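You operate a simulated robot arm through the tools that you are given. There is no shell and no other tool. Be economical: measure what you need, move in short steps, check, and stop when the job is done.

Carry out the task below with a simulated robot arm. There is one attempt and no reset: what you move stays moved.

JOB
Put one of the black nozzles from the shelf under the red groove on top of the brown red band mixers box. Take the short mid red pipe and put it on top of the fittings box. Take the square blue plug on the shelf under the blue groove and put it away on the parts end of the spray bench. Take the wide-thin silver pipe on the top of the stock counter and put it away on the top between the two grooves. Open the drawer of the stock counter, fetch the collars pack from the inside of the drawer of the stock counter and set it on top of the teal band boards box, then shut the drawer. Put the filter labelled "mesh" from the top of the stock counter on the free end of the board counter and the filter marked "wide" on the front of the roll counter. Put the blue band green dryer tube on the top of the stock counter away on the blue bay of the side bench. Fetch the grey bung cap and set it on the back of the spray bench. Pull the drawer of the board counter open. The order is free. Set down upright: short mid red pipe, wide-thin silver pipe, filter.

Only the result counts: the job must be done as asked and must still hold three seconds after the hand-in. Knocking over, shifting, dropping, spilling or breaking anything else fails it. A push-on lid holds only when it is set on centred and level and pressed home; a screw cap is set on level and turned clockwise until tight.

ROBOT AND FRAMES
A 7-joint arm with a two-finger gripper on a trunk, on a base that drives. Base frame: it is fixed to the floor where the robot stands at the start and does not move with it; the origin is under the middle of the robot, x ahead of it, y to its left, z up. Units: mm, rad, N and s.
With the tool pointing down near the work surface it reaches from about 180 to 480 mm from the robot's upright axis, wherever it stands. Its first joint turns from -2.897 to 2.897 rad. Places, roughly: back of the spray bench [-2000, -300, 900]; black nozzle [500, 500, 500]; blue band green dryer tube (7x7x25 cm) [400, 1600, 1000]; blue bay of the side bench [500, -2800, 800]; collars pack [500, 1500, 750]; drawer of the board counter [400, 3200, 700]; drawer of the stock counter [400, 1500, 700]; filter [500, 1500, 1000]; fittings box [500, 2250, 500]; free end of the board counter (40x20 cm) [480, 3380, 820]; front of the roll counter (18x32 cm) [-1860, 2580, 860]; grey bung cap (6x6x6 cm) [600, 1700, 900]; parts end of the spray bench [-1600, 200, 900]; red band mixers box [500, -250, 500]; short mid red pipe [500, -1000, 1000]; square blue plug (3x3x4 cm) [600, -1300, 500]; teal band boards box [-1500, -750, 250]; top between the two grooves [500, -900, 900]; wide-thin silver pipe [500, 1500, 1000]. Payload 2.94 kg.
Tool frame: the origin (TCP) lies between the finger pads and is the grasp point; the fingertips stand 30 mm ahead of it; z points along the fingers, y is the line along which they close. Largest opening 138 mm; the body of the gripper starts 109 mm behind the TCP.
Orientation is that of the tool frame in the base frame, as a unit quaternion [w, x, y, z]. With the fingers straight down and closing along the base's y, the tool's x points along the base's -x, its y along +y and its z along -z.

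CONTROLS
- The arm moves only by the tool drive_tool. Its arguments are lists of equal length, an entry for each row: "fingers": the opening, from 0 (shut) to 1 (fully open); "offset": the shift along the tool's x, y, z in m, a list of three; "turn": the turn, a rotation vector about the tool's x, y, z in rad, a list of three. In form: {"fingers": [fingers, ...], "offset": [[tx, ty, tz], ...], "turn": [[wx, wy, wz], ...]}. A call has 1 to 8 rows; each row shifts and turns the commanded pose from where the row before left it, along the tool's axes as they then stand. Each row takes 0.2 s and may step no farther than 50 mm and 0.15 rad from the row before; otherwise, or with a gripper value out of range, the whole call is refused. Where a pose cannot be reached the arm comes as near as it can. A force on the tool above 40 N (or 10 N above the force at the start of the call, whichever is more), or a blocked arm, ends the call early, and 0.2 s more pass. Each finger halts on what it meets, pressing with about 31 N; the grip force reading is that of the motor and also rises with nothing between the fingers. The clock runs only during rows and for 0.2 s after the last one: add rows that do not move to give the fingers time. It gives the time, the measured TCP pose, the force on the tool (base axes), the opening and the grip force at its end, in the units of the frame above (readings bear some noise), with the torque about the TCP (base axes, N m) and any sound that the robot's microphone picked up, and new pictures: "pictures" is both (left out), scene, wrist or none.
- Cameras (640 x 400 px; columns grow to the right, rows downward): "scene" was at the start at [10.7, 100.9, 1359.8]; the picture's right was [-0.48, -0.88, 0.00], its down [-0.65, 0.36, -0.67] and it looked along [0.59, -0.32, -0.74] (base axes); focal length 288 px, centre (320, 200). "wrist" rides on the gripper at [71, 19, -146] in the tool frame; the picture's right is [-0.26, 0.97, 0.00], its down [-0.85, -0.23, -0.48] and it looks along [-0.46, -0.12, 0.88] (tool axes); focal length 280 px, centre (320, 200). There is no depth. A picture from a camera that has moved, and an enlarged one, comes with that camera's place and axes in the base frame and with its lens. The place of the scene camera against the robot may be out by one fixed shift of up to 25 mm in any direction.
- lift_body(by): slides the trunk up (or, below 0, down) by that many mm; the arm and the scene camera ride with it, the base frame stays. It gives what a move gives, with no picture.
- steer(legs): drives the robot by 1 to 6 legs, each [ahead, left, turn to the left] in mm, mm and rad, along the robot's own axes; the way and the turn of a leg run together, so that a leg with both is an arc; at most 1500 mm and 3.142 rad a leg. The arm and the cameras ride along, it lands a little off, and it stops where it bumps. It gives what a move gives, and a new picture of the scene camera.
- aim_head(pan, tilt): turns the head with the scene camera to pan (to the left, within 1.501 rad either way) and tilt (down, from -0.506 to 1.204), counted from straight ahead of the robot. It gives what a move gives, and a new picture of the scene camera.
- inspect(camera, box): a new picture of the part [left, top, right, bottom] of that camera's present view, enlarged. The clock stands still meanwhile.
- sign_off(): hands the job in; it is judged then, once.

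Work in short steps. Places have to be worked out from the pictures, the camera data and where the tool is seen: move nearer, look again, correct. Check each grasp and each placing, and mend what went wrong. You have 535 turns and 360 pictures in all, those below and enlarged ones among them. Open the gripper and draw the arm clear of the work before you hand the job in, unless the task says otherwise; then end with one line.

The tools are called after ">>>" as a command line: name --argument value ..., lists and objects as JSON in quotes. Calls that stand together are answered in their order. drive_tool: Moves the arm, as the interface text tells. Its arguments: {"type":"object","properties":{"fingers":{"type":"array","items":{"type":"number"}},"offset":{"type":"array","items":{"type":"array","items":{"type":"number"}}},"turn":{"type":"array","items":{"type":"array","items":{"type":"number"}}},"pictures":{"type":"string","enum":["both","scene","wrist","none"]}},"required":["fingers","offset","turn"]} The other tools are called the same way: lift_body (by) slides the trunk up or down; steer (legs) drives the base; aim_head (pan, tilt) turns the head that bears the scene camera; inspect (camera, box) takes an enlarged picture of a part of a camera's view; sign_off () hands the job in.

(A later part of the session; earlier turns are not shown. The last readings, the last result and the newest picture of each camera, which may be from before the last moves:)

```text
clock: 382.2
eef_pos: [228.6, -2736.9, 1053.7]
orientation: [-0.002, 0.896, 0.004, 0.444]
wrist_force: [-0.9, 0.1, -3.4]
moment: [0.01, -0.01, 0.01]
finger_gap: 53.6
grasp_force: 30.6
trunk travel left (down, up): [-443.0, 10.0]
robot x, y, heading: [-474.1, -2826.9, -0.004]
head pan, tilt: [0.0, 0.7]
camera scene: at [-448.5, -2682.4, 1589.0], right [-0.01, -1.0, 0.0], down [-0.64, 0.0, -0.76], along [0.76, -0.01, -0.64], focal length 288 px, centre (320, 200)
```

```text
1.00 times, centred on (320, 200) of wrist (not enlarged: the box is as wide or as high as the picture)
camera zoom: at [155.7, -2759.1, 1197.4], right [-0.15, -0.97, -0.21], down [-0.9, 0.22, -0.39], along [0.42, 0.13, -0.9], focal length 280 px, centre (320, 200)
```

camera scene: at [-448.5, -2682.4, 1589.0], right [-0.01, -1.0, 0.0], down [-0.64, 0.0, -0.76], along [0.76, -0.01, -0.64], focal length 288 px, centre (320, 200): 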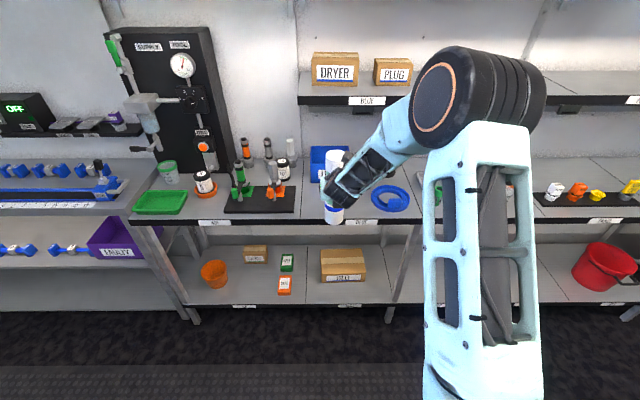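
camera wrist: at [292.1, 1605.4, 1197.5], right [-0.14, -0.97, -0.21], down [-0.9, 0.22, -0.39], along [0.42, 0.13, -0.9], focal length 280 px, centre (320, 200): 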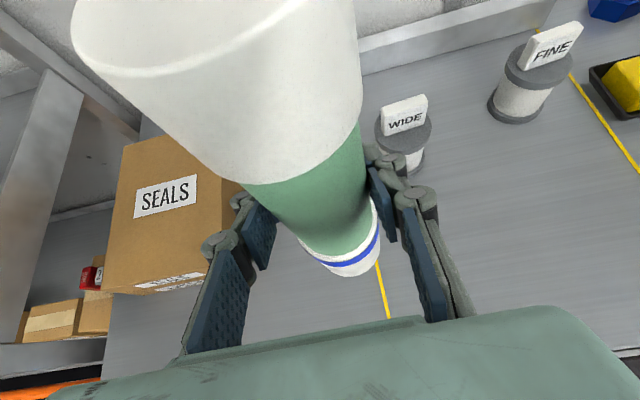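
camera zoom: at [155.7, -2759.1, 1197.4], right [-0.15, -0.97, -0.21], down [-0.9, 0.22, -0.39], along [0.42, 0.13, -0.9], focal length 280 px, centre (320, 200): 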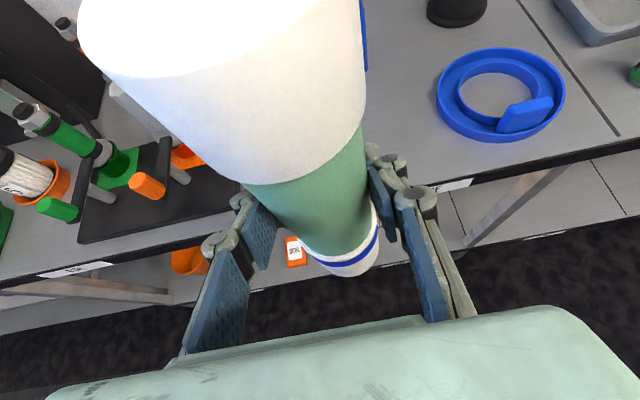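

>>> steer --legs '[[70, -70, 0]]'

>>> inspect --camera "wrist" --box '[0, 0, 640, 400]'

>>> inspect --camera "scene" --box '[280, 120, 460, 250]'

```text
clock: 383.5
eef_pos: [297.4, -2809.4, 1051.9]
orientation: [-0.002, 0.896, 0.004, 0.443]
wrist_force: [0.5, -0.3, -4.2]
moment: [-0.03, -0.04, 0.01]
finger_gap: 53.7
grasp_force: 31.0
trunk travel left (down, up): [-443.0, 10.0]
robot x, y, heading: [-406.6, -2892.9, -0.007]
head pan, tilt: [0.0, 0.7]
camera scene: at [-379.8, -2754.5, 1589.0], right [-0.01, -1.0, 0.0], down [-0.64, 0.0, -0.76], along [0.76, 0.0, -0.64], focal length 288 px, centre (320, 200)
```

scene: 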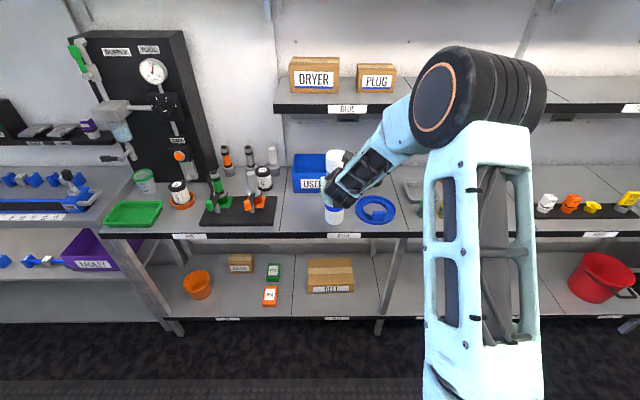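

```text
1.00 times, centred on (320, 200) of wrist (not enlarged: the box is as wide or as high as the picture)
camera zoom: at [224.4, -2830.7, 1197.2], right [-0.15, -0.97, -0.21], down [-0.9, 0.22, -0.39], along [0.42, 0.13, -0.9], focal length 280 px, centre (320, 200)
```

zoom: 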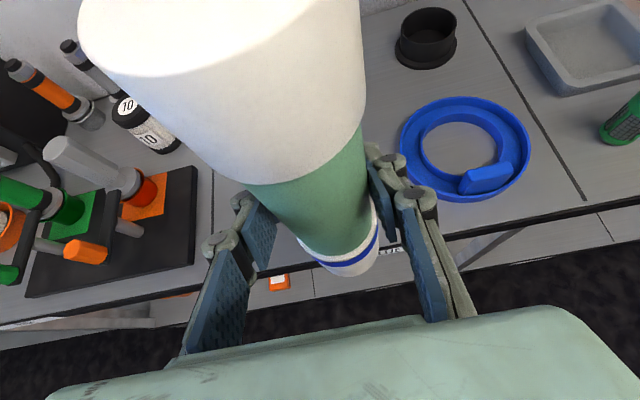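

```text
3.08 times, centred on (370, 185) of scene
camera zoom: at [-379.8, -2754.5, 1589.0], right [-0.01, -1.0, 0.0], down [-0.64, 0.0, -0.76], along [0.76, 0.0, -0.64], focal length 887 px, centre (166, 246)
```

zoom: 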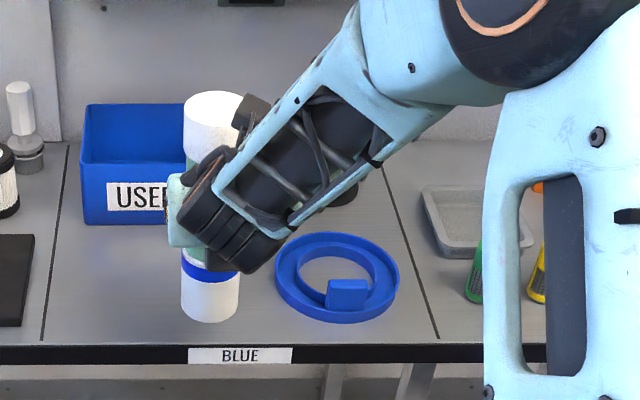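

The BLUE bay spans y≈-2623…-3070, bench z≈855. The free spot is (420,-2760), in front of the USED bin and left of the blue ring. Shift, lower, go in.

>>> steer --legs '[[0, 50, 0]]'

>>> lift_body --by -35

>>> steer --legs '[[120, 0, 0]]'

>>> inspect --camera "wrist" --box '[0, 0, 640, 400]'

```text
clock: 384.6
eef_pos: [297.4, -2760.8, 1052.5]
orientation: [-0.003, 0.897, 0.005, 0.443]
wrist_force: [0.3, 0.5, -3.7]
moment: [-0.01, 0.01, -0.02]
finger_gap: 53.5
grasp_force: 30.6
trunk travel left (down, up): [-443.0, 10.0]
robot x, y, heading: [-406.6, -2846.2, -0.008]
head pan, tilt: [0.0, 0.7]
camera scene: at [-379.6, -2704.5, 1589.0], right [-0.01, -1.0, 0.0], down [-0.64, 0.0, -0.76], along [0.76, -0.01, -0.64], focal length 288 px, centre (320, 200)
```

scene: 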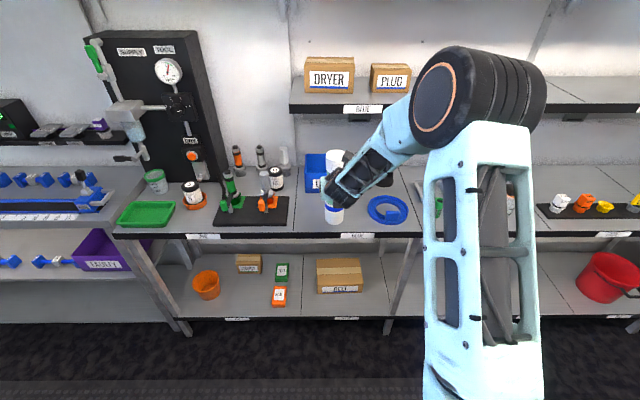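

```text
clock: 385.4
eef_pos: [297.4, -2762.2, 1018.3]
orientation: [-0.002, 0.896, 0.003, 0.443]
wrist_force: [0.1, -0.2, -2.8]
moment: [-0.01, -0.01, -0.03]
finger_gap: 53.6
grasp_force: 30.9
trunk travel left (down, up): [-408.0, 45.0]
robot x, y, heading: [-407.6, -2847.2, -0.006]
head pan, tilt: [0.0, 0.7]
```

```text
clock: 386.6
eef_pos: [413.3, -2763.2, 1017.0]
orientation: [-0.002, 0.896, 0.003, 0.443]
wrist_force: [0.2, 0.5, -4.3]
moment: [-0.02, 0.01, -0.03]
finger_gap: 53.6
grasp_force: 31.2
trunk travel left (down, up): [-408.0, 45.0]
robot x, y, heading: [-294.8, -2841.1, -0.009]
head pan, tilt: [0.0, 0.7]
camera scene: at [-263.5, -2705.9, 1554.0], right [-0.01, -1.0, 0.0], down [-0.64, 0.01, -0.76], along [0.76, -0.01, -0.64], focal length 288 px, centre (320, 200)
```

scene: 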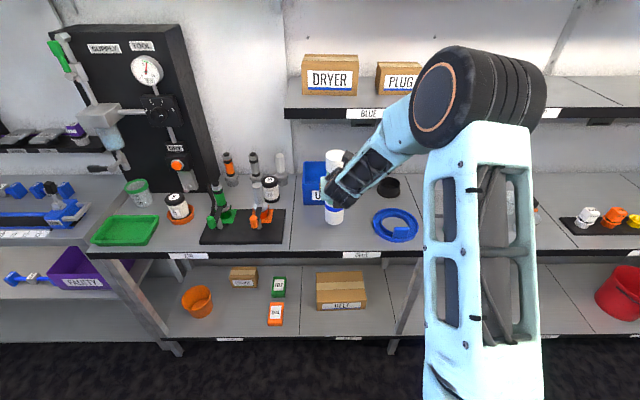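

```text
1.00 times, centred on (320, 200) of wrist (not enlarged: the box is as wide or as high as the picture)
camera zoom: at [340.3, -2783.9, 1161.9], right [-0.15, -0.97, -0.21], down [-0.9, 0.22, -0.38], along [0.42, 0.13, -0.9], focal length 280 px, centre (320, 200)
```

zoom: 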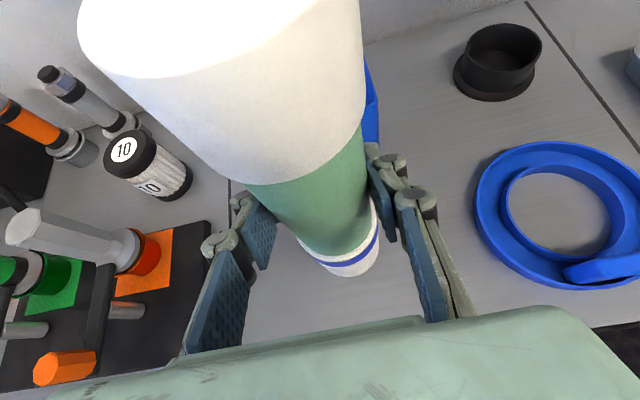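

>>> lift_body --by -20

>>> lift_body --by -5

>>> lift_body --by -4

```text
clock: 387.3
eef_pos: [412.7, -2762.4, 998.2]
orientation: [-0.001, 0.897, 0.003, 0.442]
wrist_force: [0.8, 0.2, -3.6]
moment: [-0.01, -0.02, 0.01]
finger_gap: 53.8
grasp_force: 31.1
trunk travel left (down, up): [-388.0, 65.0]
robot x, y, heading: [-287.1, -2840.0, -0.007]
head pan, tilt: [0.0, 0.7]
```

```text
clock: 387.9
eef_pos: [412.7, -2763.6, 992.2]
orientation: [-0.001, 0.896, 0.003, 0.444]
wrist_force: [-0.1, -0.1, -3.7]
moment: [0.0, 0.02, 0.03]
finger_gap: 53.5
grasp_force: 30.9
trunk travel left (down, up): [-383.0, 70.0]
robot x, y, heading: [-291.6, -2847.2, -0.008]
head pan, tilt: [0.0, 0.7]
```

```text
clock: 388.4
eef_pos: [414.2, -2763.0, 987.9]
orientation: [-0.002, 0.897, 0.004, 0.443]
wrist_force: [0.2, -0.1, -3.6]
moment: [-0.03, 0.0, 0.03]
finger_gap: 53.7
grasp_force: 31.0
trunk travel left (down, up): [-379.0, 74.0]
robot x, y, heading: [-291.9, -2844.9, -0.011]
head pan, tilt: [0.0, 0.7]
```

>>> lift_body --by -4

>>> lift_body --by -4

>>> lift_body --by -3

```text
clock: 388.9
eef_pos: [412.7, -2764.5, 984.5]
orientation: [-0.001, 0.896, 0.003, 0.443]
wrist_force: [0.8, 1.0, -4.4]
moment: [-0.01, -0.04, 0.01]
finger_gap: 53.6
grasp_force: 31.2
trunk travel left (down, up): [-375.0, 78.0]
robot x, y, heading: [-292.4, -2843.8, -0.006]
head pan, tilt: [0.0, 0.7]
```

```text
clock: 389.4
eef_pos: [413.4, -2762.3, 982.7]
orientation: [-0.001, 0.895, 0.003, 0.446]
wrist_force: [-1.4, 0.3, 6.7]
moment: [0.04, 0.49, 0.0]
finger_gap: 53.6
grasp_force: 31.3
trunk travel left (down, up): [-371.0, 82.0]
robot x, y, heading: [-292.4, -2842.9, -0.009]
head pan, tilt: [0.0, 0.7]
```

```text
clock: 390.0
eef_pos: [414.2, -2762.9, 982.2]
orientation: [-0.001, 0.895, 0.004, 0.447]
wrist_force: [0.1, 0.5, 20.2]
moment: [0.1, 0.01, 0.03]
finger_gap: 53.8
grasp_force: 30.9
trunk travel left (down, up): [-368.0, 85.0]
robot x, y, heading: [-293.3, -2845.6, -0.011]
head pan, tilt: [0.0, 0.7]
```

Seated. Relieve 2 mm and open.

>>> lift_body --by 2

>>> drive_tool --fingers '[0.45, 0.55, 0.65, 0.7, 0.7]' --offset '[[0, 0, 0], [0, 0, 0], [0, 0, 0], [0, 0, 0], [0, 0, 0]]' --turn '[[0, 0, 0], [0, 0, 0], [0, 0, 0], [0, 0, 0], [0, 0, 0]]' --pictures "wrist"

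```text
clock: 390.5
eef_pos: [413.6, -2763.0, 982.7]
orientation: [-0.002, 0.895, 0.004, 0.447]
wrist_force: [7.9, 1.2, 18.4]
moment: [0.08, -0.73, 0.03]
finger_gap: 53.7
grasp_force: 31.1
trunk travel left (down, up): [-370.0, 83.0]
robot x, y, heading: [-291.3, -2845.7, -0.008]
head pan, tilt: [0.0, 0.7]
```

```text
clock: 391.7
eef_pos: [412.8, -2763.0, 979.6]
orientation: [-0.002, 0.897, 0.003, 0.443]
wrist_force: [-0.4, -0.3, -0.8]
moment: [0.0, -0.04, 0.0]
finger_gap: 96.7
grasp_force: 0.0
trunk travel left (down, up): [-370.0, 83.0]
robot x, y, heading: [-291.0, -2846.4, -0.011]
head pan, tilt: [0.0, 0.7]
camera wrist: at [339.4, -2783.9, 1124.5], right [-0.15, -0.97, -0.21], down [-0.9, 0.22, -0.39], along [0.42, 0.13, -0.9], focal length 280 px, centre (320, 200)
```

wrist: 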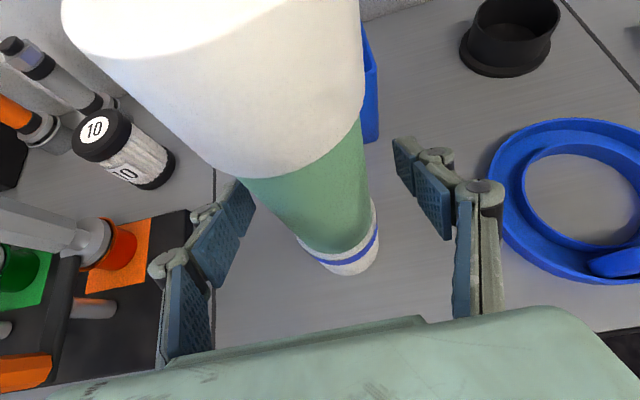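

>>> steer --legs '[[-230, 0, 0.01], [0, 1470, 0], [0, 1470, 0], [0, 1340, 0]]'

>>> lift_body --by 60

>>> inspect --camera "wrist" --box '[0, 0, 640, 400]'

```text
clock: 430.8
eef_pos: [113.9, 1610.8, 980.0]
orientation: [-0.008, 0.896, 0.016, 0.443]
wrist_force: [0.0, -0.2, 0.4]
moment: [0.0, 0.04, 0.0]
finger_gap: 96.5
grasp_force: 0.1
trunk travel left (down, up): [-370.0, 83.0]
robot x, y, heading: [-589.3, 1512.4, 0.025]
head pan, tilt: [0.0, 0.7]
camera scene: at [-564.8, 1647.8, 1516.0], right [0.02, -1.0, 0.0], down [-0.64, -0.01, -0.76], along [0.76, 0.01, -0.64], focal length 288 px, centre (320, 200)
```

scene: 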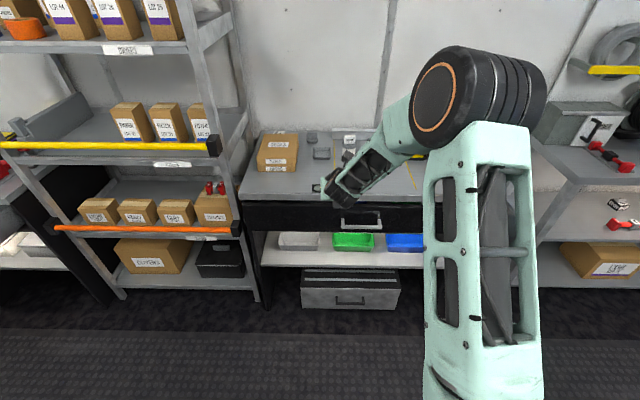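

```text
clock: 431.8
eef_pos: [113.7, 1609.3, 1040.1]
orientation: [-0.008, 0.896, 0.016, 0.443]
wrist_force: [-0.4, -0.8, -0.8]
moment: [-0.01, -0.01, -0.01]
finger_gap: 96.8
grasp_force: 0.0
trunk travel left (down, up): [-430.0, 23.0]
robot x, y, heading: [-583.7, 1510.8, 0.019]
head pan, tilt: [0.0, 0.7]
```

```text
1.00 times, centred on (320, 200) of wrist (not enlarged: the box is as wide or as high as the picture)
camera zoom: at [41.3, 1587.2, 1184.5], right [-0.12, -0.97, -0.21], down [-0.9, 0.2, -0.39], along [0.42, 0.14, -0.9], focal length 280 px, centre (320, 200)
```

zoom: 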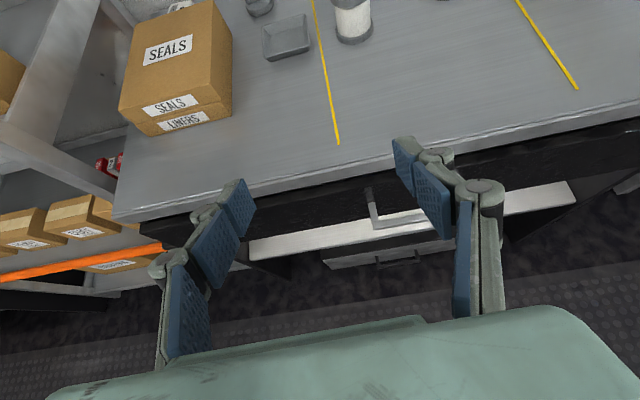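

>>> steer --legs '[[250, -50, -0.022]]'

>>> inspect --camera "wrist" --box '[0, 0, 640, 400]'

```text
clock: 433.7
eef_pos: [360.3, 1544.7, 1039.7]
orientation: [-0.003, 0.896, 0.005, 0.443]
wrist_force: [-0.5, 0.1, -0.1]
moment: [-0.01, 0.03, 0.02]
finger_gap: 96.6
grasp_force: 0.0
trunk travel left (down, up): [-430.0, 23.0]
robot x, y, heading: [-343.7, 1459.4, -0.009]
head pan, tilt: [0.0, 0.7]
camera scene: at [-317.2, 1599.7, 1576.0], right [-0.01, -1.0, 0.0], down [-0.64, 0.0, -0.76], along [0.76, 0.0, -0.64], focal length 288 px, centre (320, 200)
```

scene: 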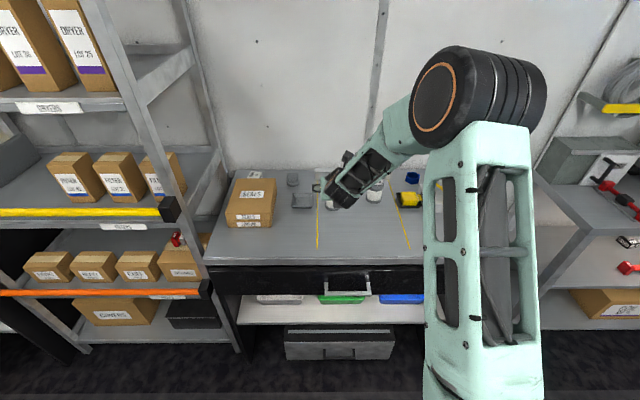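

```text
1.00 times, centred on (320, 200) of wrist (not enlarged: the box is as wide or as high as the picture)
camera zoom: at [286.9, 1523.5, 1184.3], right [-0.15, -0.97, -0.21], down [-0.9, 0.22, -0.39], along [0.42, 0.13, -0.9], focal length 280 px, centre (320, 200)
```

zoom: 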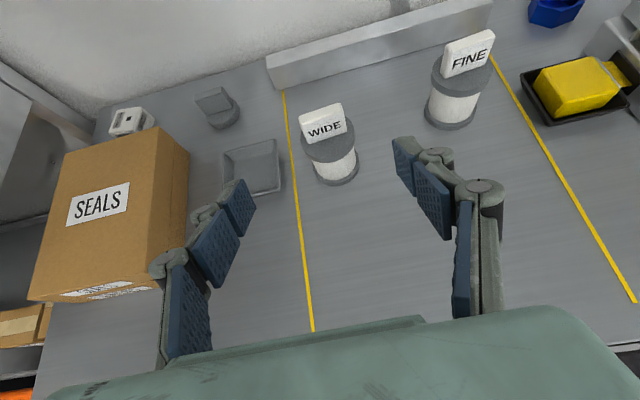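

>>> drive_tool --fingers '[0.6, 0.6]' --offset '[[0, 0.004, 0], [0, 0, 0]]' --turn '[[0, 0, 0], [0, 0, 0]]' --pictures "none"

>>> lift_body --by -133

>>> steer --legs '[[85, 0, 0.008]]'

>>> inspect --camera "wrist" --box '[0, 0, 640, 400]'

```text
clock: 434.3
eef_pos: [360.2, 1540.5, 1040.8]
orientation: [-0.002, 0.897, 0.005, 0.443]
wrist_force: [-0.1, -0.1, 1.0]
moment: [0.03, 0.03, 0.01]
finger_gap: 82.6
grasp_force: 0.0
trunk travel left (down, up): [-430.0, 23.0]
robot x, y, heading: [-343.3, 1456.2, -0.004]
head pan, tilt: [0.0, 0.7]
```

```text
clock: 435.9
eef_pos: [360.0, 1540.0, 907.1]
orientation: [-0.002, 0.896, 0.004, 0.444]
wrist_force: [0.9, 0.3, 0.1]
moment: [0.01, -0.01, 0.0]
finger_gap: 82.8
grasp_force: 0.0
trunk travel left (down, up): [-297.0, 156.0]
robot x, y, heading: [-346.7, 1461.0, -0.003]
head pan, tilt: [0.0, 0.7]
```

```text
clock: 437.0
eef_pos: [445.0, 1543.9, 906.5]
orientation: [-0.003, 0.897, 0.007, 0.443]
wrist_force: [0.3, -0.4, -0.6]
moment: [0.01, 0.01, 0.0]
finger_gap: 82.6
grasp_force: 0.1
trunk travel left (down, up): [-297.0, 156.0]
robot x, y, heading: [-263.8, 1463.7, -0.0]
head pan, tilt: [0.0, 0.7]
camera scene: at [-233.0, 1599.6, 1443.0], right [0.0, -1.0, 0.0], down [-0.64, 0.0, -0.76], along [0.76, 0.0, -0.64], focal length 288 px, centre (320, 200)
```

scene: 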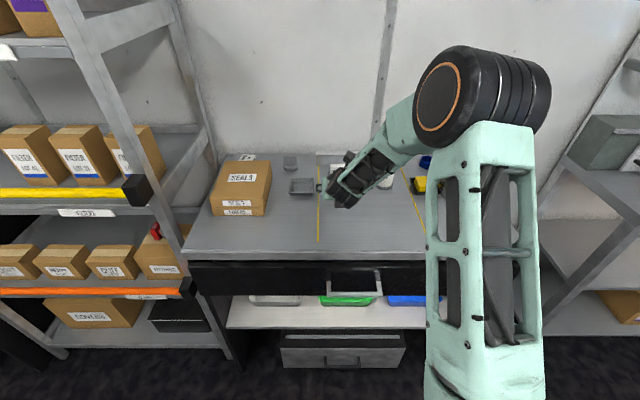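

```text
1.00 times, centred on (320, 200) of wrist (not enlarged: the box is as wide or as high as the picture)
camera zoom: at [371.8, 1523.1, 1051.8], right [-0.14, -0.97, -0.21], down [-0.9, 0.22, -0.39], along [0.42, 0.13, -0.9], focal length 280 px, centre (320, 200)
```

zoom: 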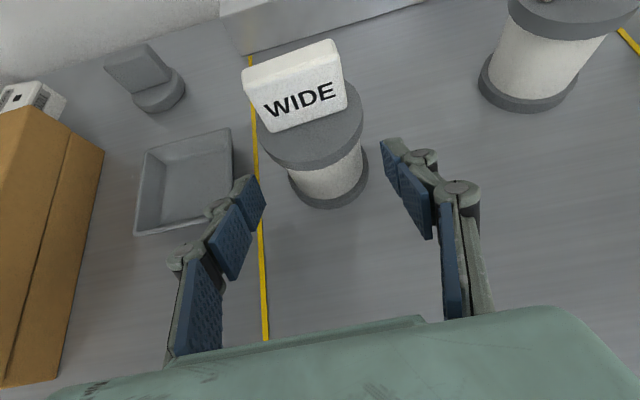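

>>> drive_tool --fingers '[0.6, 0.6, 0.4, 0.2, 0, 0]' --offset '[[0.016, 0.002, 0.021], [0, 0, 0], [0, 0, 0], [0, 0, 0], [0, 0, 0], [0, 0, 0]]' --turn '[[0, 0, 0], [0, 0, 0], [0, 0, 0], [0, 0, 0], [0, 0, 0], [0, 0, 0]]' --pictures "wrist"

```text
clock: 438.4
eef_pos: [471.4, 1542.6, 908.3]
orientation: [-0.003, 0.896, 0.007, 0.443]
wrist_force: [0.1, 0.6, 0.0]
moment: [-0.03, 0.0, 0.0]
finger_gap: 60.1
grasp_force: 31.3
trunk travel left (down, up): [-297.0, 156.0]
robot x, y, heading: [-258.0, 1456.0, -0.002]
head pan, tilt: [0.0, 0.7]
camera wrist: at [398.5, 1520.9, 1053.0], right [-0.14, -0.97, -0.21], down [-0.9, 0.22, -0.39], along [0.42, 0.13, -0.9], focal length 280 px, centre (320, 200)
```

wrist: 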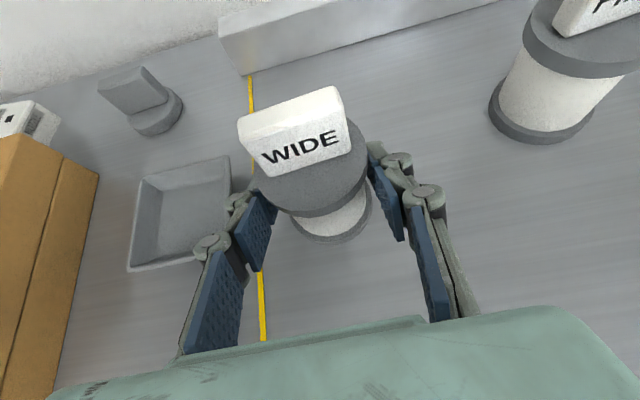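

WIDE gripped. Lift, back out, and retract the arm before turning around.

>>> lift_body --by 140

>>> steer --legs '[[-330, 0, 0]]'

>>> drive_tool --fingers '[0, 0, 0, 0, 0, 0]' --offset '[[-0.028, 0, -0.0366], [-0.028, 0, -0.0366], [-0.028, 0, -0.0366], [-0.028, 0, -0.0366], [-0.028, 0, -0.0366], [0, 0, 0]]' --turn '[[0, 0, 0], [0, 0, 0], [0, 0, 0], [0, 0, 0], [0, 0, 0], [0, 0, 0]]' --pictures "none"

```text
clock: 440.0
eef_pos: [470.3, 1542.9, 1047.9]
orientation: [-0.004, 0.897, 0.008, 0.443]
wrist_force: [-0.2, -0.1, -0.3]
moment: [0.01, -0.01, 0.02]
finger_gap: 60.1
grasp_force: 30.6
trunk travel left (down, up): [-437.0, 16.0]
robot x, y, heading: [-261.6, 1459.9, 0.002]
head pan, tilt: [0.0, 0.7]
```

```text
clock: 442.2
eef_pos: [144.1, 1539.9, 1050.2]
orientation: [-0.003, 0.897, 0.006, 0.442]
wrist_force: [-0.6, -0.4, -0.3]
moment: [0.01, 0.0, 0.0]
finger_gap: 59.9
grasp_force: 30.2
trunk travel left (down, up): [-437.0, 16.0]
robot x, y, heading: [-587.9, 1461.1, -0.003]
head pan, tilt: [0.0, 0.7]
camera scene: at [-560.5, 1600.0, 1583.0], right [0.0, -1.0, 0.0], down [-0.64, 0.0, -0.77], along [0.77, 0.0, -0.64], focal length 288 px, centre (320, 200)
```

scene: 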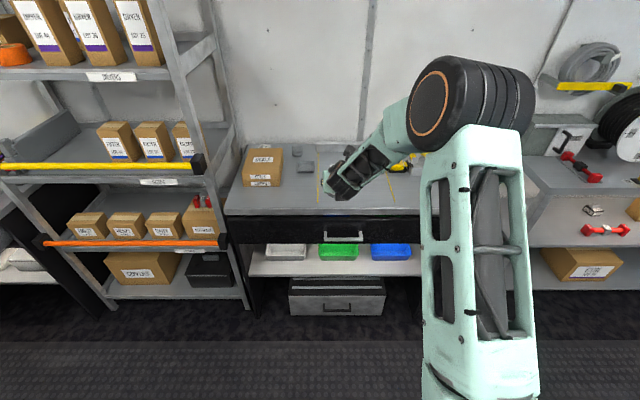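

```text
clock: 443.6
eef_pos: [-82.6, 1538.5, 1048.8]
orientation: [-0.003, 0.897, 0.006, 0.443]
wrist_force: [-0.3, 0.1, -1.1]
moment: [0.01, 0.03, -0.02]
finger_gap: 60.0
grasp_force: 30.7
trunk travel left (down, up): [-437.0, 16.0]
robot x, y, heading: [-591.3, 1462.0, -0.003]
head pan, tilt: [0.0, 0.7]
```

>>> steer --legs '[[0, 0, 3.14], [0, -900, 0]]'

>>> aim_head --pan -0.1 --tilt 0.4

```text
clock: 459.4
eef_pos: [-1109.1, 2291.2, 1047.3]
orientation: [-0.443, -0.012, 0.896, -0.005]
wrist_force: [0.1, 0.8, -1.1]
moment: [0.03, -0.04, 0.0]
finger_gap: 60.0
grasp_force: 30.8
trunk travel left (down, up): [-437.0, 16.0]
robot x, y, heading: [-607.6, 2372.4, -3.131]
head pan, tilt: [0.0, 0.7]
camera scene: at [-586.0, 2243.7, 1583.0], right [-0.01, 1.0, 0.0], down [0.64, 0.01, -0.76], along [-0.76, -0.01, -0.64], focal length 288 px, centre (320, 200)
```

scene: 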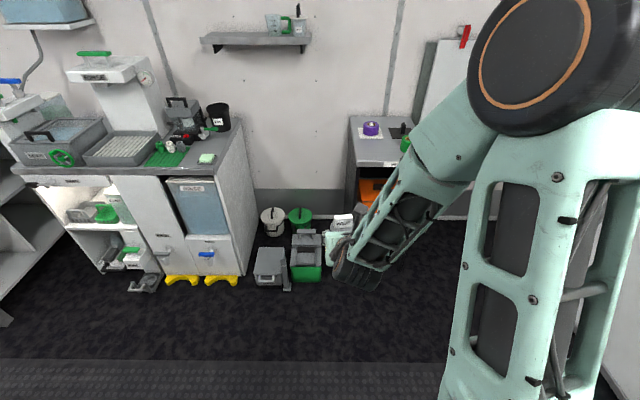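

```text
clock: 460.2
eef_pos: [-1108.3, 2291.7, 1047.8]
orientation: [-0.443, -0.012, 0.896, -0.006]
wrist_force: [0.3, -0.8, -0.9]
moment: [-0.02, -0.01, -0.06]
finger_gap: 59.7
grasp_force: 31.1
trunk travel left (down, up): [-437.0, 16.0]
robot x, y, heading: [-603.6, 2377.9, -3.132]
head pan, tilt: [-0.099, 0.4]
camera scene: at [-593.4, 2252.8, 1609.8], right [0.09, 1.0, 0.0], down [0.39, -0.03, -0.92], along [-0.92, 0.08, -0.39], focal length 288 px, centre (320, 200)
```

scene: 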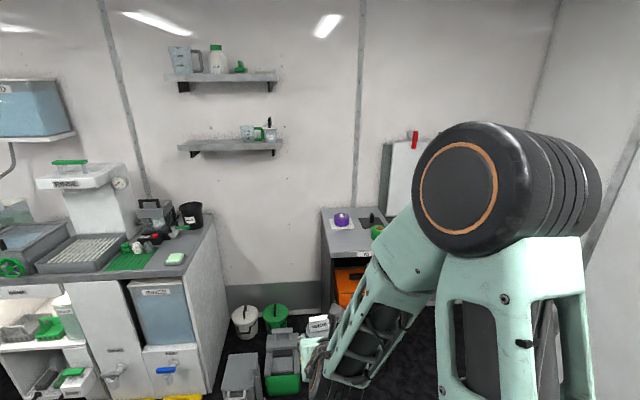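

>>> steer --legs '[[0, -285, -0.01], [420, 0, 0]]'

>>> inspect --camera "wrist" --box '[0, 0, 640, 400]'

```text
clock: 465.5
eef_pos: [-1531.4, 2589.2, 1047.3]
orientation: [-0.443, -0.004, 0.897, -0.002]
wrist_force: [-0.7, 0.1, 0.0]
moment: [-0.04, -0.04, 0.03]
finger_gap: 60.0
grasp_force: 31.1
trunk travel left (down, up): [-437.0, 16.0]
robot x, y, heading: [-1028.0, 2661.5, 3.136]
head pan, tilt: [-0.099, 0.4]
camera scene: at [-1018.1, 2541.5, 1609.9], right [0.11, 0.99, 0.0], down [0.39, -0.04, -0.92], along [-0.92, 0.1, -0.39], focal length 288 px, centre (320, 200)
```

scene: 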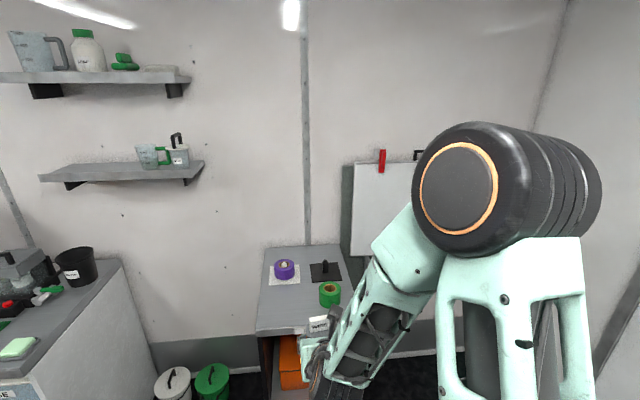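

```text
1.00 times, centred on (320, 200) of wrist (not enlarged: the box is as wide or as high as the picture)
camera zoom: at [-1460.1, 2608.1, 1192.3], right [0.15, 0.97, -0.21], down [0.9, -0.22, -0.39], along [-0.42, -0.13, -0.9], focal length 280 px, centre (320, 200)
```

zoom: 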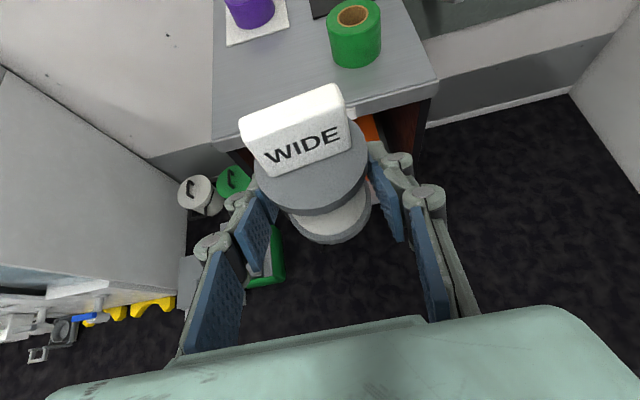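

Roll counter front edge is x≈-1760, y 2402–2758, and a green roll sits right of centre. Free spot: about (-1835,2510). I'll extend the arm so the base stays clear of the floor bins.

>>> drive_tool --fingers '[0, 0, 0, 0]' --offset '[[0.03, 0, 0.04], [0.03, 0, 0.04], [0, 0, 0], [0, 0, 0]]' --turn '[[0, 0, 0], [0, 0, 0], [0, 0, 0], [0, 0, 0]]' --pictures "none"

>>> steer --legs '[[0, 78, 0.005], [120, 0, 0]]'

>>> inspect --camera "wrist" --box '[0, 0, 640, 400]'

```text
clock: 466.5
eef_pos: [-1631.4, 2588.2, 1047.3]
orientation: [-0.443, -0.003, 0.896, -0.001]
wrist_force: [-0.8, -0.2, -0.9]
moment: [0.0, -0.03, 0.01]
finger_gap: 59.7
grasp_force: 31.1
trunk travel left (down, up): [-437.0, 16.0]
robot x, y, heading: [-1023.7, 2662.2, 3.134]
head pan, tilt: [-0.099, 0.4]
```

```text
clock: 468.6
eef_pos: [-1747.0, 2509.1, 1048.3]
orientation: [-0.442, -0.005, 0.897, -0.002]
wrist_force: [0.1, -0.3, -1.2]
moment: [0.0, 0.0, 0.0]
finger_gap: 60.0
grasp_force: 30.6
trunk travel left (down, up): [-437.0, 16.0]
robot x, y, heading: [-1140.5, 2584.0, 3.141]
head pan, tilt: [-0.099, 0.4]
camera scene: at [-1134.2, 2464.2, 1609.9], right [0.1, 0.99, 0.0], down [0.39, -0.04, -0.92], along [-0.92, 0.09, -0.39], focal length 288 px, centre (320, 200)
```

scene: 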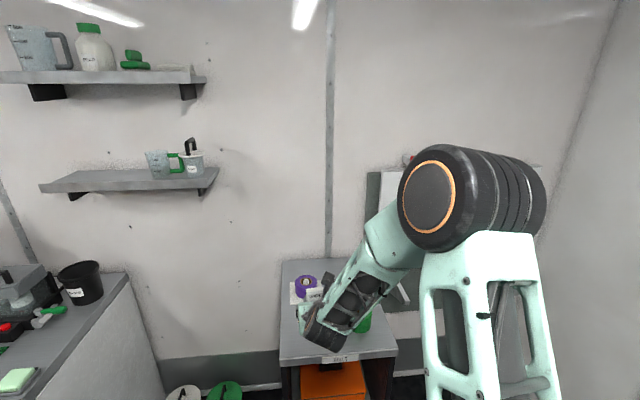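

```text
1.00 times, centred on (320, 200) of wrist (not enlarged: the box is as wide or as high as the picture)
camera zoom: at [-1675.8, 2527.3, 1192.9], right [0.15, 0.97, -0.21], down [0.9, -0.22, -0.38], along [-0.42, -0.13, -0.9], focal length 280 px, centre (320, 200)
```

zoom: 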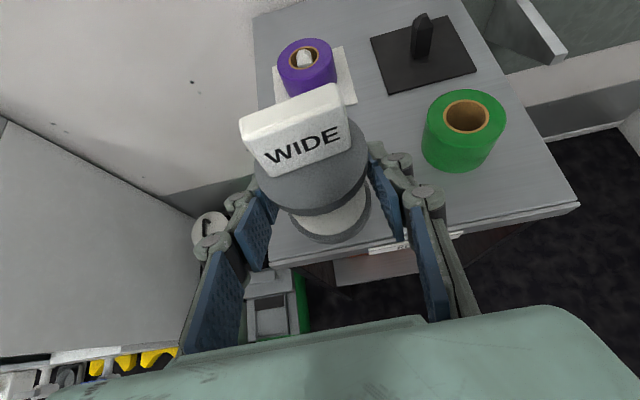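

>>> steer --legs '[[92, 0, 0]]'

>>> lift_body --by -130

>>> lift_body --by -6

>>> lift_body --by -4

```text
clock: 469.8
eef_pos: [-1836.0, 2507.1, 1047.2]
orientation: [-0.443, -0.008, 0.896, -0.004]
wrist_force: [-0.9, 0.4, -1.0]
moment: [0.0, -0.04, 0.05]
finger_gap: 59.9
grasp_force: 30.9
trunk travel left (down, up): [-437.0, 16.0]
robot x, y, heading: [-1231.5, 2584.4, -3.144]
head pan, tilt: [-0.099, 0.4]
camera scene: at [-1224.1, 2464.2, 1609.9], right [0.1, 1.0, 0.0], down [0.39, -0.04, -0.92], along [-0.92, 0.09, -0.39], focal length 288 px, centre (320, 200)
```

scene: 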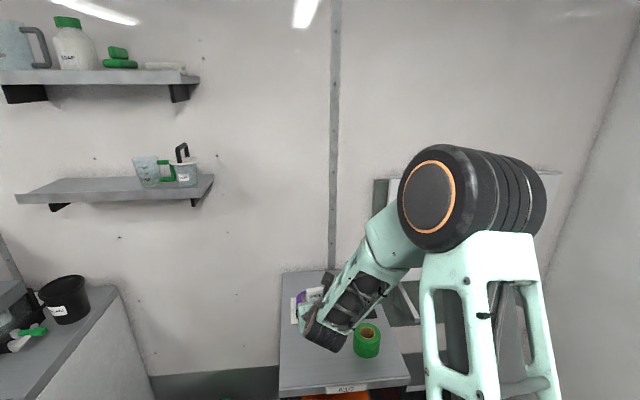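

```text
clock: 471.3
eef_pos: [-1836.4, 2506.1, 920.0]
orientation: [-0.443, -0.008, 0.896, -0.004]
wrist_force: [0.0, 0.7, -0.7]
moment: [-0.01, -0.03, 0.02]
finger_gap: 59.6
grasp_force: 30.9
trunk travel left (down, up): [-307.0, 146.0]
robot x, y, heading: [-1231.7, 2584.1, -3.14]
head pan, tilt: [-0.099, 0.4]
```

```text
clock: 471.9
eef_pos: [-1836.7, 2505.8, 913.1]
orientation: [-0.443, -0.008, 0.897, -0.004]
wrist_force: [0.5, 0.4, 0.0]
moment: [0.0, -0.04, -0.01]
finger_gap: 59.8
grasp_force: 31.1
trunk travel left (down, up): [-301.0, 152.0]
robot x, y, heading: [-1230.2, 2583.2, -3.142]
head pan, tilt: [-0.099, 0.4]
```

```text
clock: 472.4
eef_pos: [-1836.0, 2506.7, 909.3]
orientation: [-0.444, -0.007, 0.896, -0.003]
wrist_force: [-0.6, -0.1, 1.4]
moment: [0.02, 0.06, 0.01]
finger_gap: 59.6
grasp_force: 31.5
trunk travel left (down, up): [-297.0, 156.0]
robot x, y, heading: [-1229.0, 2585.4, -3.14]
head pan, tilt: [-0.099, 0.4]
```

>>> lift_body --by -2

>>> drive_tool --fingers '[0.48, 0.55, 0.6, 0.6]' --offset '[[0, 0, 0], [0, 0, 0], [0, 0, 0], [0, 0, 0]]' --turn '[[0, 0, 0], [0, 0, 0], [0, 0, 0], [0, 0, 0]]' --pictures "wrist"

```text
clock: 472.9
eef_pos: [-1836.5, 2505.4, 908.7]
orientation: [-0.445, -0.008, 0.895, -0.004]
wrist_force: [2.2, -0.8, 10.8]
moment: [0.28, -0.07, -0.06]
finger_gap: 59.9
grasp_force: 30.3
trunk travel left (down, up): [-295.0, 158.0]
robot x, y, heading: [-1228.8, 2588.3, -3.142]
head pan, tilt: [-0.099, 0.4]
```

```text
clock: 473.9
eef_pos: [-1836.8, 2506.0, 906.4]
orientation: [-0.443, -0.007, 0.897, -0.003]
wrist_force: [0.4, 0.1, 0.3]
moment: [-0.02, -0.02, 0.01]
finger_gap: 82.7
grasp_force: 0.1
trunk travel left (down, up): [-295.0, 158.0]
robot x, y, heading: [-1231.2, 2586.5, -3.144]
head pan, tilt: [-0.099, 0.4]
camera wrist: at [-1765.1, 2525.9, 1051.3], right [0.14, 0.97, -0.21], down [0.9, -0.22, -0.39], along [-0.42, -0.13, -0.9], focal length 280 px, centre (320, 200)
```

wrist: 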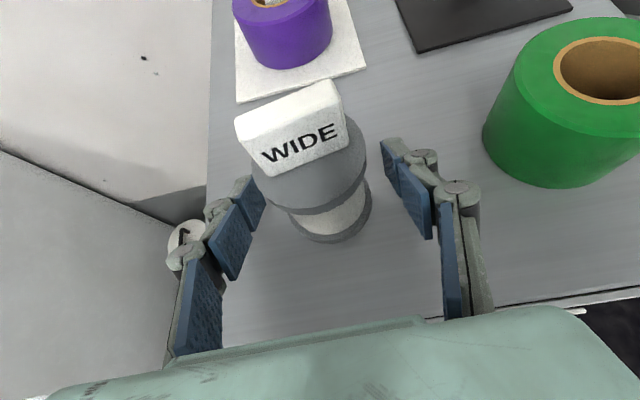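

WIDE placed on the roll counter. Back out, turn, and return to the stock counter for the grey bung cap.

>>> steer --legs '[[-600, 0, 0]]'

>>> lift_body --by 120

>>> steer --legs '[[0, 870, 0], [0, 0, -3.14]]'

>>> inspect --camera "wrist" --box '[0, 0, 640, 400]'

```text
clock: 477.3
eef_pos: [-1244.0, 2513.9, 906.8]
orientation: [-0.443, 0.002, 0.897, 0.001]
wrist_force: [0.3, -0.2, -0.4]
moment: [0.01, 0.01, 0.0]
finger_gap: 82.8
grasp_force: 0.0
trunk travel left (down, up): [-295.0, 158.0]
robot x, y, heading: [-639.3, 2576.4, 3.119]
head pan, tilt: [-0.099, 0.4]
camera scene: at [-632.2, 2458.4, 1467.9], right [0.12, 0.99, 0.0], down [0.39, -0.05, -0.92], along [-0.91, 0.11, -0.39], focal length 288 px, centre (320, 200)
```

scene: 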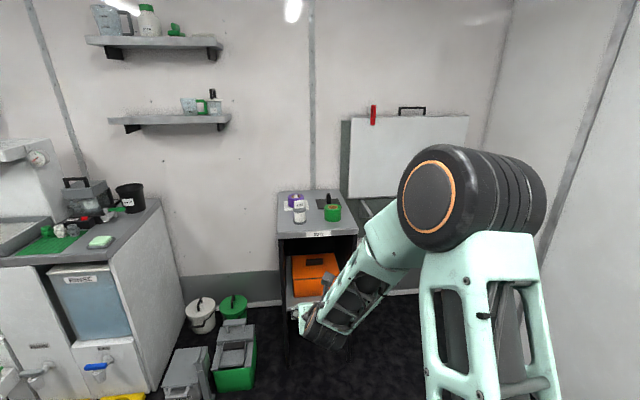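

```text
clock: 478.8
eef_pos: [-1245.1, 2513.3, 1025.6]
orientation: [-0.443, 0.002, 0.896, 0.001]
wrist_force: [0.4, -0.9, 0.5]
moment: [0.0, 0.01, 0.02]
finger_gap: 82.8
grasp_force: 0.0
trunk travel left (down, up): [-415.0, 38.0]
robot x, y, heading: [-641.0, 2578.5, 3.121]
head pan, tilt: [-0.099, 0.4]
```

```text
clock: 494.1
eef_pos: [-42.4, 1799.4, 1026.2]
orientation: [-0.004, 0.896, 0.01, 0.443]
wrist_force: [-0.2, 1.2, -0.7]
moment: [-0.01, 0.03, 0.02]
finger_gap: 82.7
grasp_force: 0.0
trunk travel left (down, up): [-415.0, 38.0]
robot x, y, heading: [-644.7, 1711.8, 0.009]
head pan, tilt: [-0.099, 0.4]
camera scene: at [-613.6, 1845.3, 1587.9], right [-0.09, -1.0, 0.0], down [-0.39, 0.04, -0.92], along [0.92, -0.09, -0.39], focal length 288 px, centre (320, 200)
```

scene: 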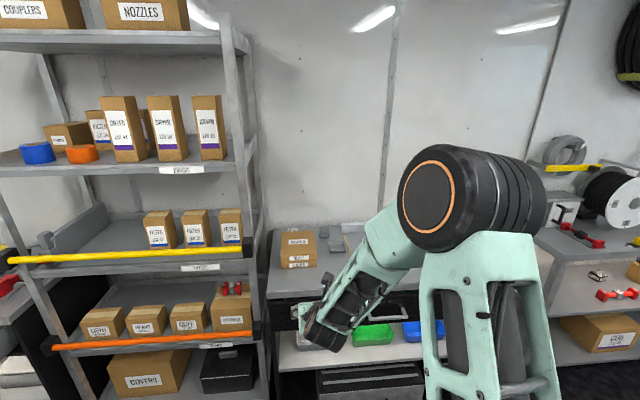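

```text
1.00 times, centred on (320, 200) of wrist (not enlarged: the box is as wide or as high as the picture)
camera zoom: at [-116.1, 1777.0, 1171.2], right [-0.14, -0.97, -0.21], down [-0.9, 0.21, -0.39], along [0.42, 0.13, -0.9], focal length 280 px, centre (320, 200)
```

zoom: 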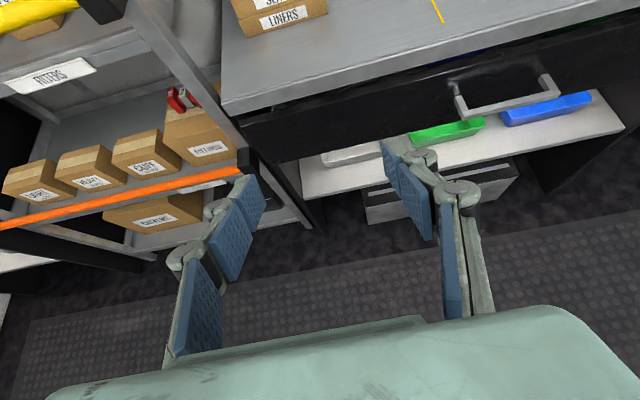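

I'll test the arm's maximum forward reach here in free space.

>>> drive_tool --fingers '[0.6, 0.6, 0.6, 0.6, 0.6, 0.6]' --offset '[[0.027, 0, 0.036], [0.027, 0, 0.036], [0.027, 0, 0.036], [0.027, 0, 0.036], [0.027, 0, 0.036], [0, 0, 0]]' --turn '[[0, 0, 0], [0, 0, 0], [0, 0, 0], [0, 0, 0], [0, 0, 0], [0, 0, 0]]' --pictures "none"

```text
clock: 495.5
eef_pos: [180.6, 1802.7, 1025.0]
orientation: [-0.005, 0.896, 0.01, 0.443]
wrist_force: [-0.4, -0.3, -0.2]
moment: [0.03, -0.01, -0.02]
finger_gap: 82.8
grasp_force: 0.1
trunk travel left (down, up): [-415.0, 38.0]
robot x, y, heading: [-652.1, 1714.6, 0.006]
head pan, tilt: [-0.099, 0.4]
```

>>> steer --legs '[[-120, -90, 0]]'

>>> drive_tool --fingers '[0.6, 0.6, 0.6, 0.6]' --offset '[[0.027, 0, 0.036], [0.027, 0, 0.036], [0.027, 0, 0.036], [0, 0, 0]]' --turn '[[0, 0, 0], [0, 0, 0], [0, 0, 0], [0, 0, 0]]' --pictures "none"

```text
clock: 497.0
eef_pos: [64.4, 1708.6, 1024.5]
orientation: [-0.005, 0.897, 0.01, 0.443]
wrist_force: [0.3, -0.6, 0.5]
moment: [-0.02, -0.04, 0.03]
finger_gap: 82.6
grasp_force: 0.1
trunk travel left (down, up): [-415.0, 38.0]
robot x, y, heading: [-764.6, 1622.4, 0.003]
head pan, tilt: [-0.099, 0.4]
camera scene: at [-728.9, 1751.6, 1587.9], right [-0.09, -1.0, 0.0], down [-0.39, 0.04, -0.92], along [0.92, -0.09, -0.39], focal length 288 px, centre (320, 200)
```

scene: 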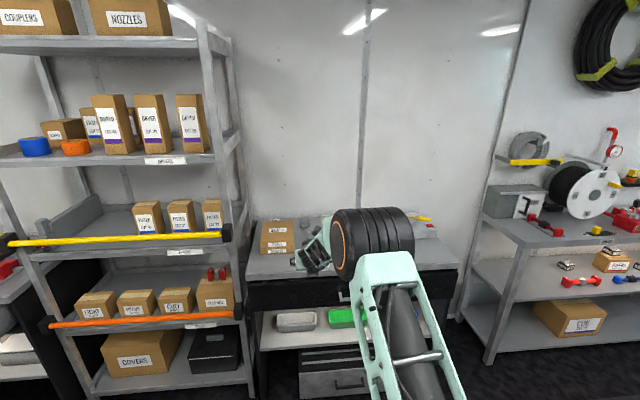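

```text
clock: 498.0
eef_pos: [191.3, 1709.5, 1017.4]
orientation: [-0.006, 0.897, 0.01, 0.441]
wrist_force: [0.4, -1.5, -0.1]
moment: [0.14, 0.01, 0.09]
finger_gap: 82.7
grasp_force: 0.1
out of reach, approached as far as the arm can: row 3
trunk travel left (down, up): [-415.0, 38.0]
robot x, y, heading: [-762.4, 1624.2, 0.008]
head pan, tilt: [-0.099, 0.4]
```

Reach goes to about 950 mm ahead, so the cap and the spray bench back are both reachable. Retract slightly and drive forward to view the cap.

>>> drive_tool --fingers '[0.6, 0.6]' --offset '[[-0.024, 0, -0.032], [0, 0, 0]]' --turn '[[0, 0, 0], [0, 0, 0]]' --pictures "none"

>>> steer --legs '[[330, 0, -0.008]]'

>>> inspect --camera "wrist" --box '[0, 0, 640, 400]'

```text
clock: 498.6
eef_pos: [151.0, 1715.7, 1022.7]
orientation: [-0.006, 0.896, 0.011, 0.443]
wrist_force: [-0.3, 1.3, 0.4]
moment: [-0.01, -0.02, -0.04]
finger_gap: 82.7
grasp_force: 0.1
trunk travel left (down, up): [-415.0, 38.0]
robot x, y, heading: [-760.4, 1623.2, 0.005]
head pan, tilt: [-0.099, 0.4]
```

```text
clock: 500.7
eef_pos: [477.8, 1711.8, 1021.7]
orientation: [-0.004, 0.897, 0.008, 0.442]
wrist_force: [0.7, 1.1, -0.6]
moment: [-0.01, 0.03, 0.02]
finger_gap: 82.6
grasp_force: 0.1
trunk travel left (down, up): [-415.0, 38.0]
robot x, y, heading: [-434.6, 1629.4, 0.007]
head pan, tilt: [-0.099, 0.4]
camera scene: at [-402.0, 1753.5, 1587.9], right [-0.1, -1.0, 0.0], down [-0.39, 0.04, -0.92], along [0.92, -0.09, -0.39], focal length 288 px, centre (320, 200)
```

scene: 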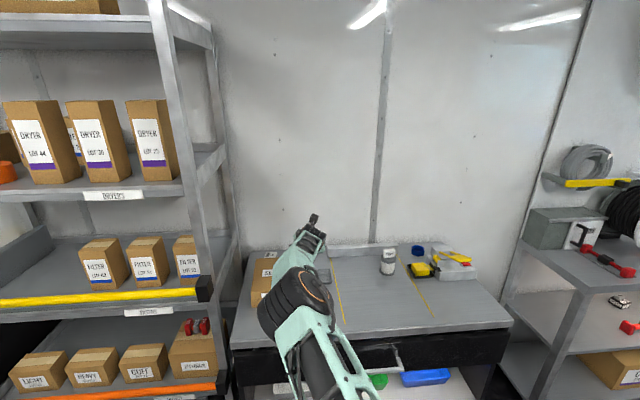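

```text
1.00 times, centred on (320, 200) of wrist (not enlarged: the box is as wide or as high as the picture)
camera zoom: at [405.2, 1690.5, 1165.9], right [-0.14, -0.97, -0.21], down [-0.9, 0.21, -0.39], along [0.42, 0.13, -0.9], focal length 280 px, centre (320, 200)
```

zoom: 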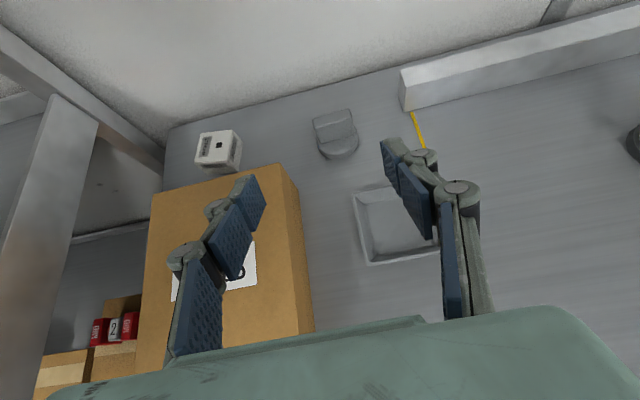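

Cap centre ≈ (617,1698), base about 52 mm in diameter; the SEALS box side is at y≈1756. I'll yaw the tool left a little so the gripper body stays clear of the box, then move over the cap.

>>> drive_tool --fingers '[0.6, 0.6, 0.6, 0.6]' --offset '[[0, 0.005, 0], [0, 0.005, 0], [0, 0, 0], [0, 0, 0]]' --turn '[[0.119, 0, -0.09], [0.119, 0, -0.09], [0, 0, 0], [0, 0, 0]]' --pictures "none"

>>> steer --legs '[[105, 0, -0.005]]'

>>> inspect --camera "wrist" --box '[0, 0, 640, 400]'

```text
clock: 501.7
eef_pos: [478.3, 1702.0, 1021.5]
orientation: [-0.072, 0.885, 0.143, 0.437]
wrist_force: [1.2, -0.3, 0.2]
moment: [0.03, -0.01, -0.02]
finger_gap: 82.9
grasp_force: 0.0
trunk travel left (down, up): [-415.0, 38.0]
robot x, y, heading: [-435.5, 1624.2, 0.004]
head pan, tilt: [-0.099, 0.4]
```

```text
clock: 502.9
eef_pos: [584.3, 1697.0, 1019.4]
orientation: [-0.07, 0.886, 0.139, 0.437]
wrist_force: [0.9, 1.2, -0.2]
moment: [-0.01, 0.02, 0.04]
finger_gap: 82.9
grasp_force: 0.2
trunk travel left (down, up): [-415.0, 38.0]
robot x, y, heading: [-332.1, 1626.6, -0.004]
head pan, tilt: [-0.099, 0.4]
camera scene: at [-296.7, 1753.5, 1587.9], right [-0.1, -0.99, 0.0], down [-0.39, 0.04, -0.92], along [0.92, -0.09, -0.39], focal length 288 px, centre (320, 200)
```

scene: 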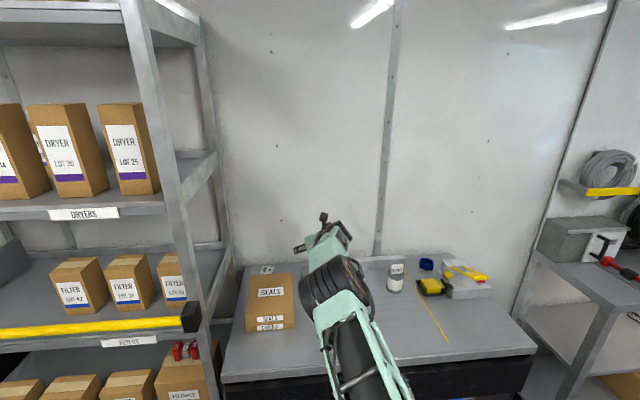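

```text
1.00 times, centred on (320, 200) of wrist (not enlarged: the box is as wide or as high as the picture)
camera zoom: at [519.8, 1655.1, 1164.8], right [0.15, -0.97, -0.21], down [-0.92, -0.06, -0.38], along [0.36, 0.25, -0.9], focal length 280 px, centre (320, 200)
```

zoom: 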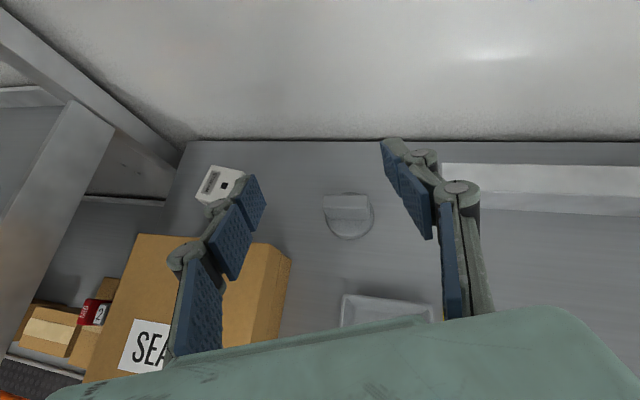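

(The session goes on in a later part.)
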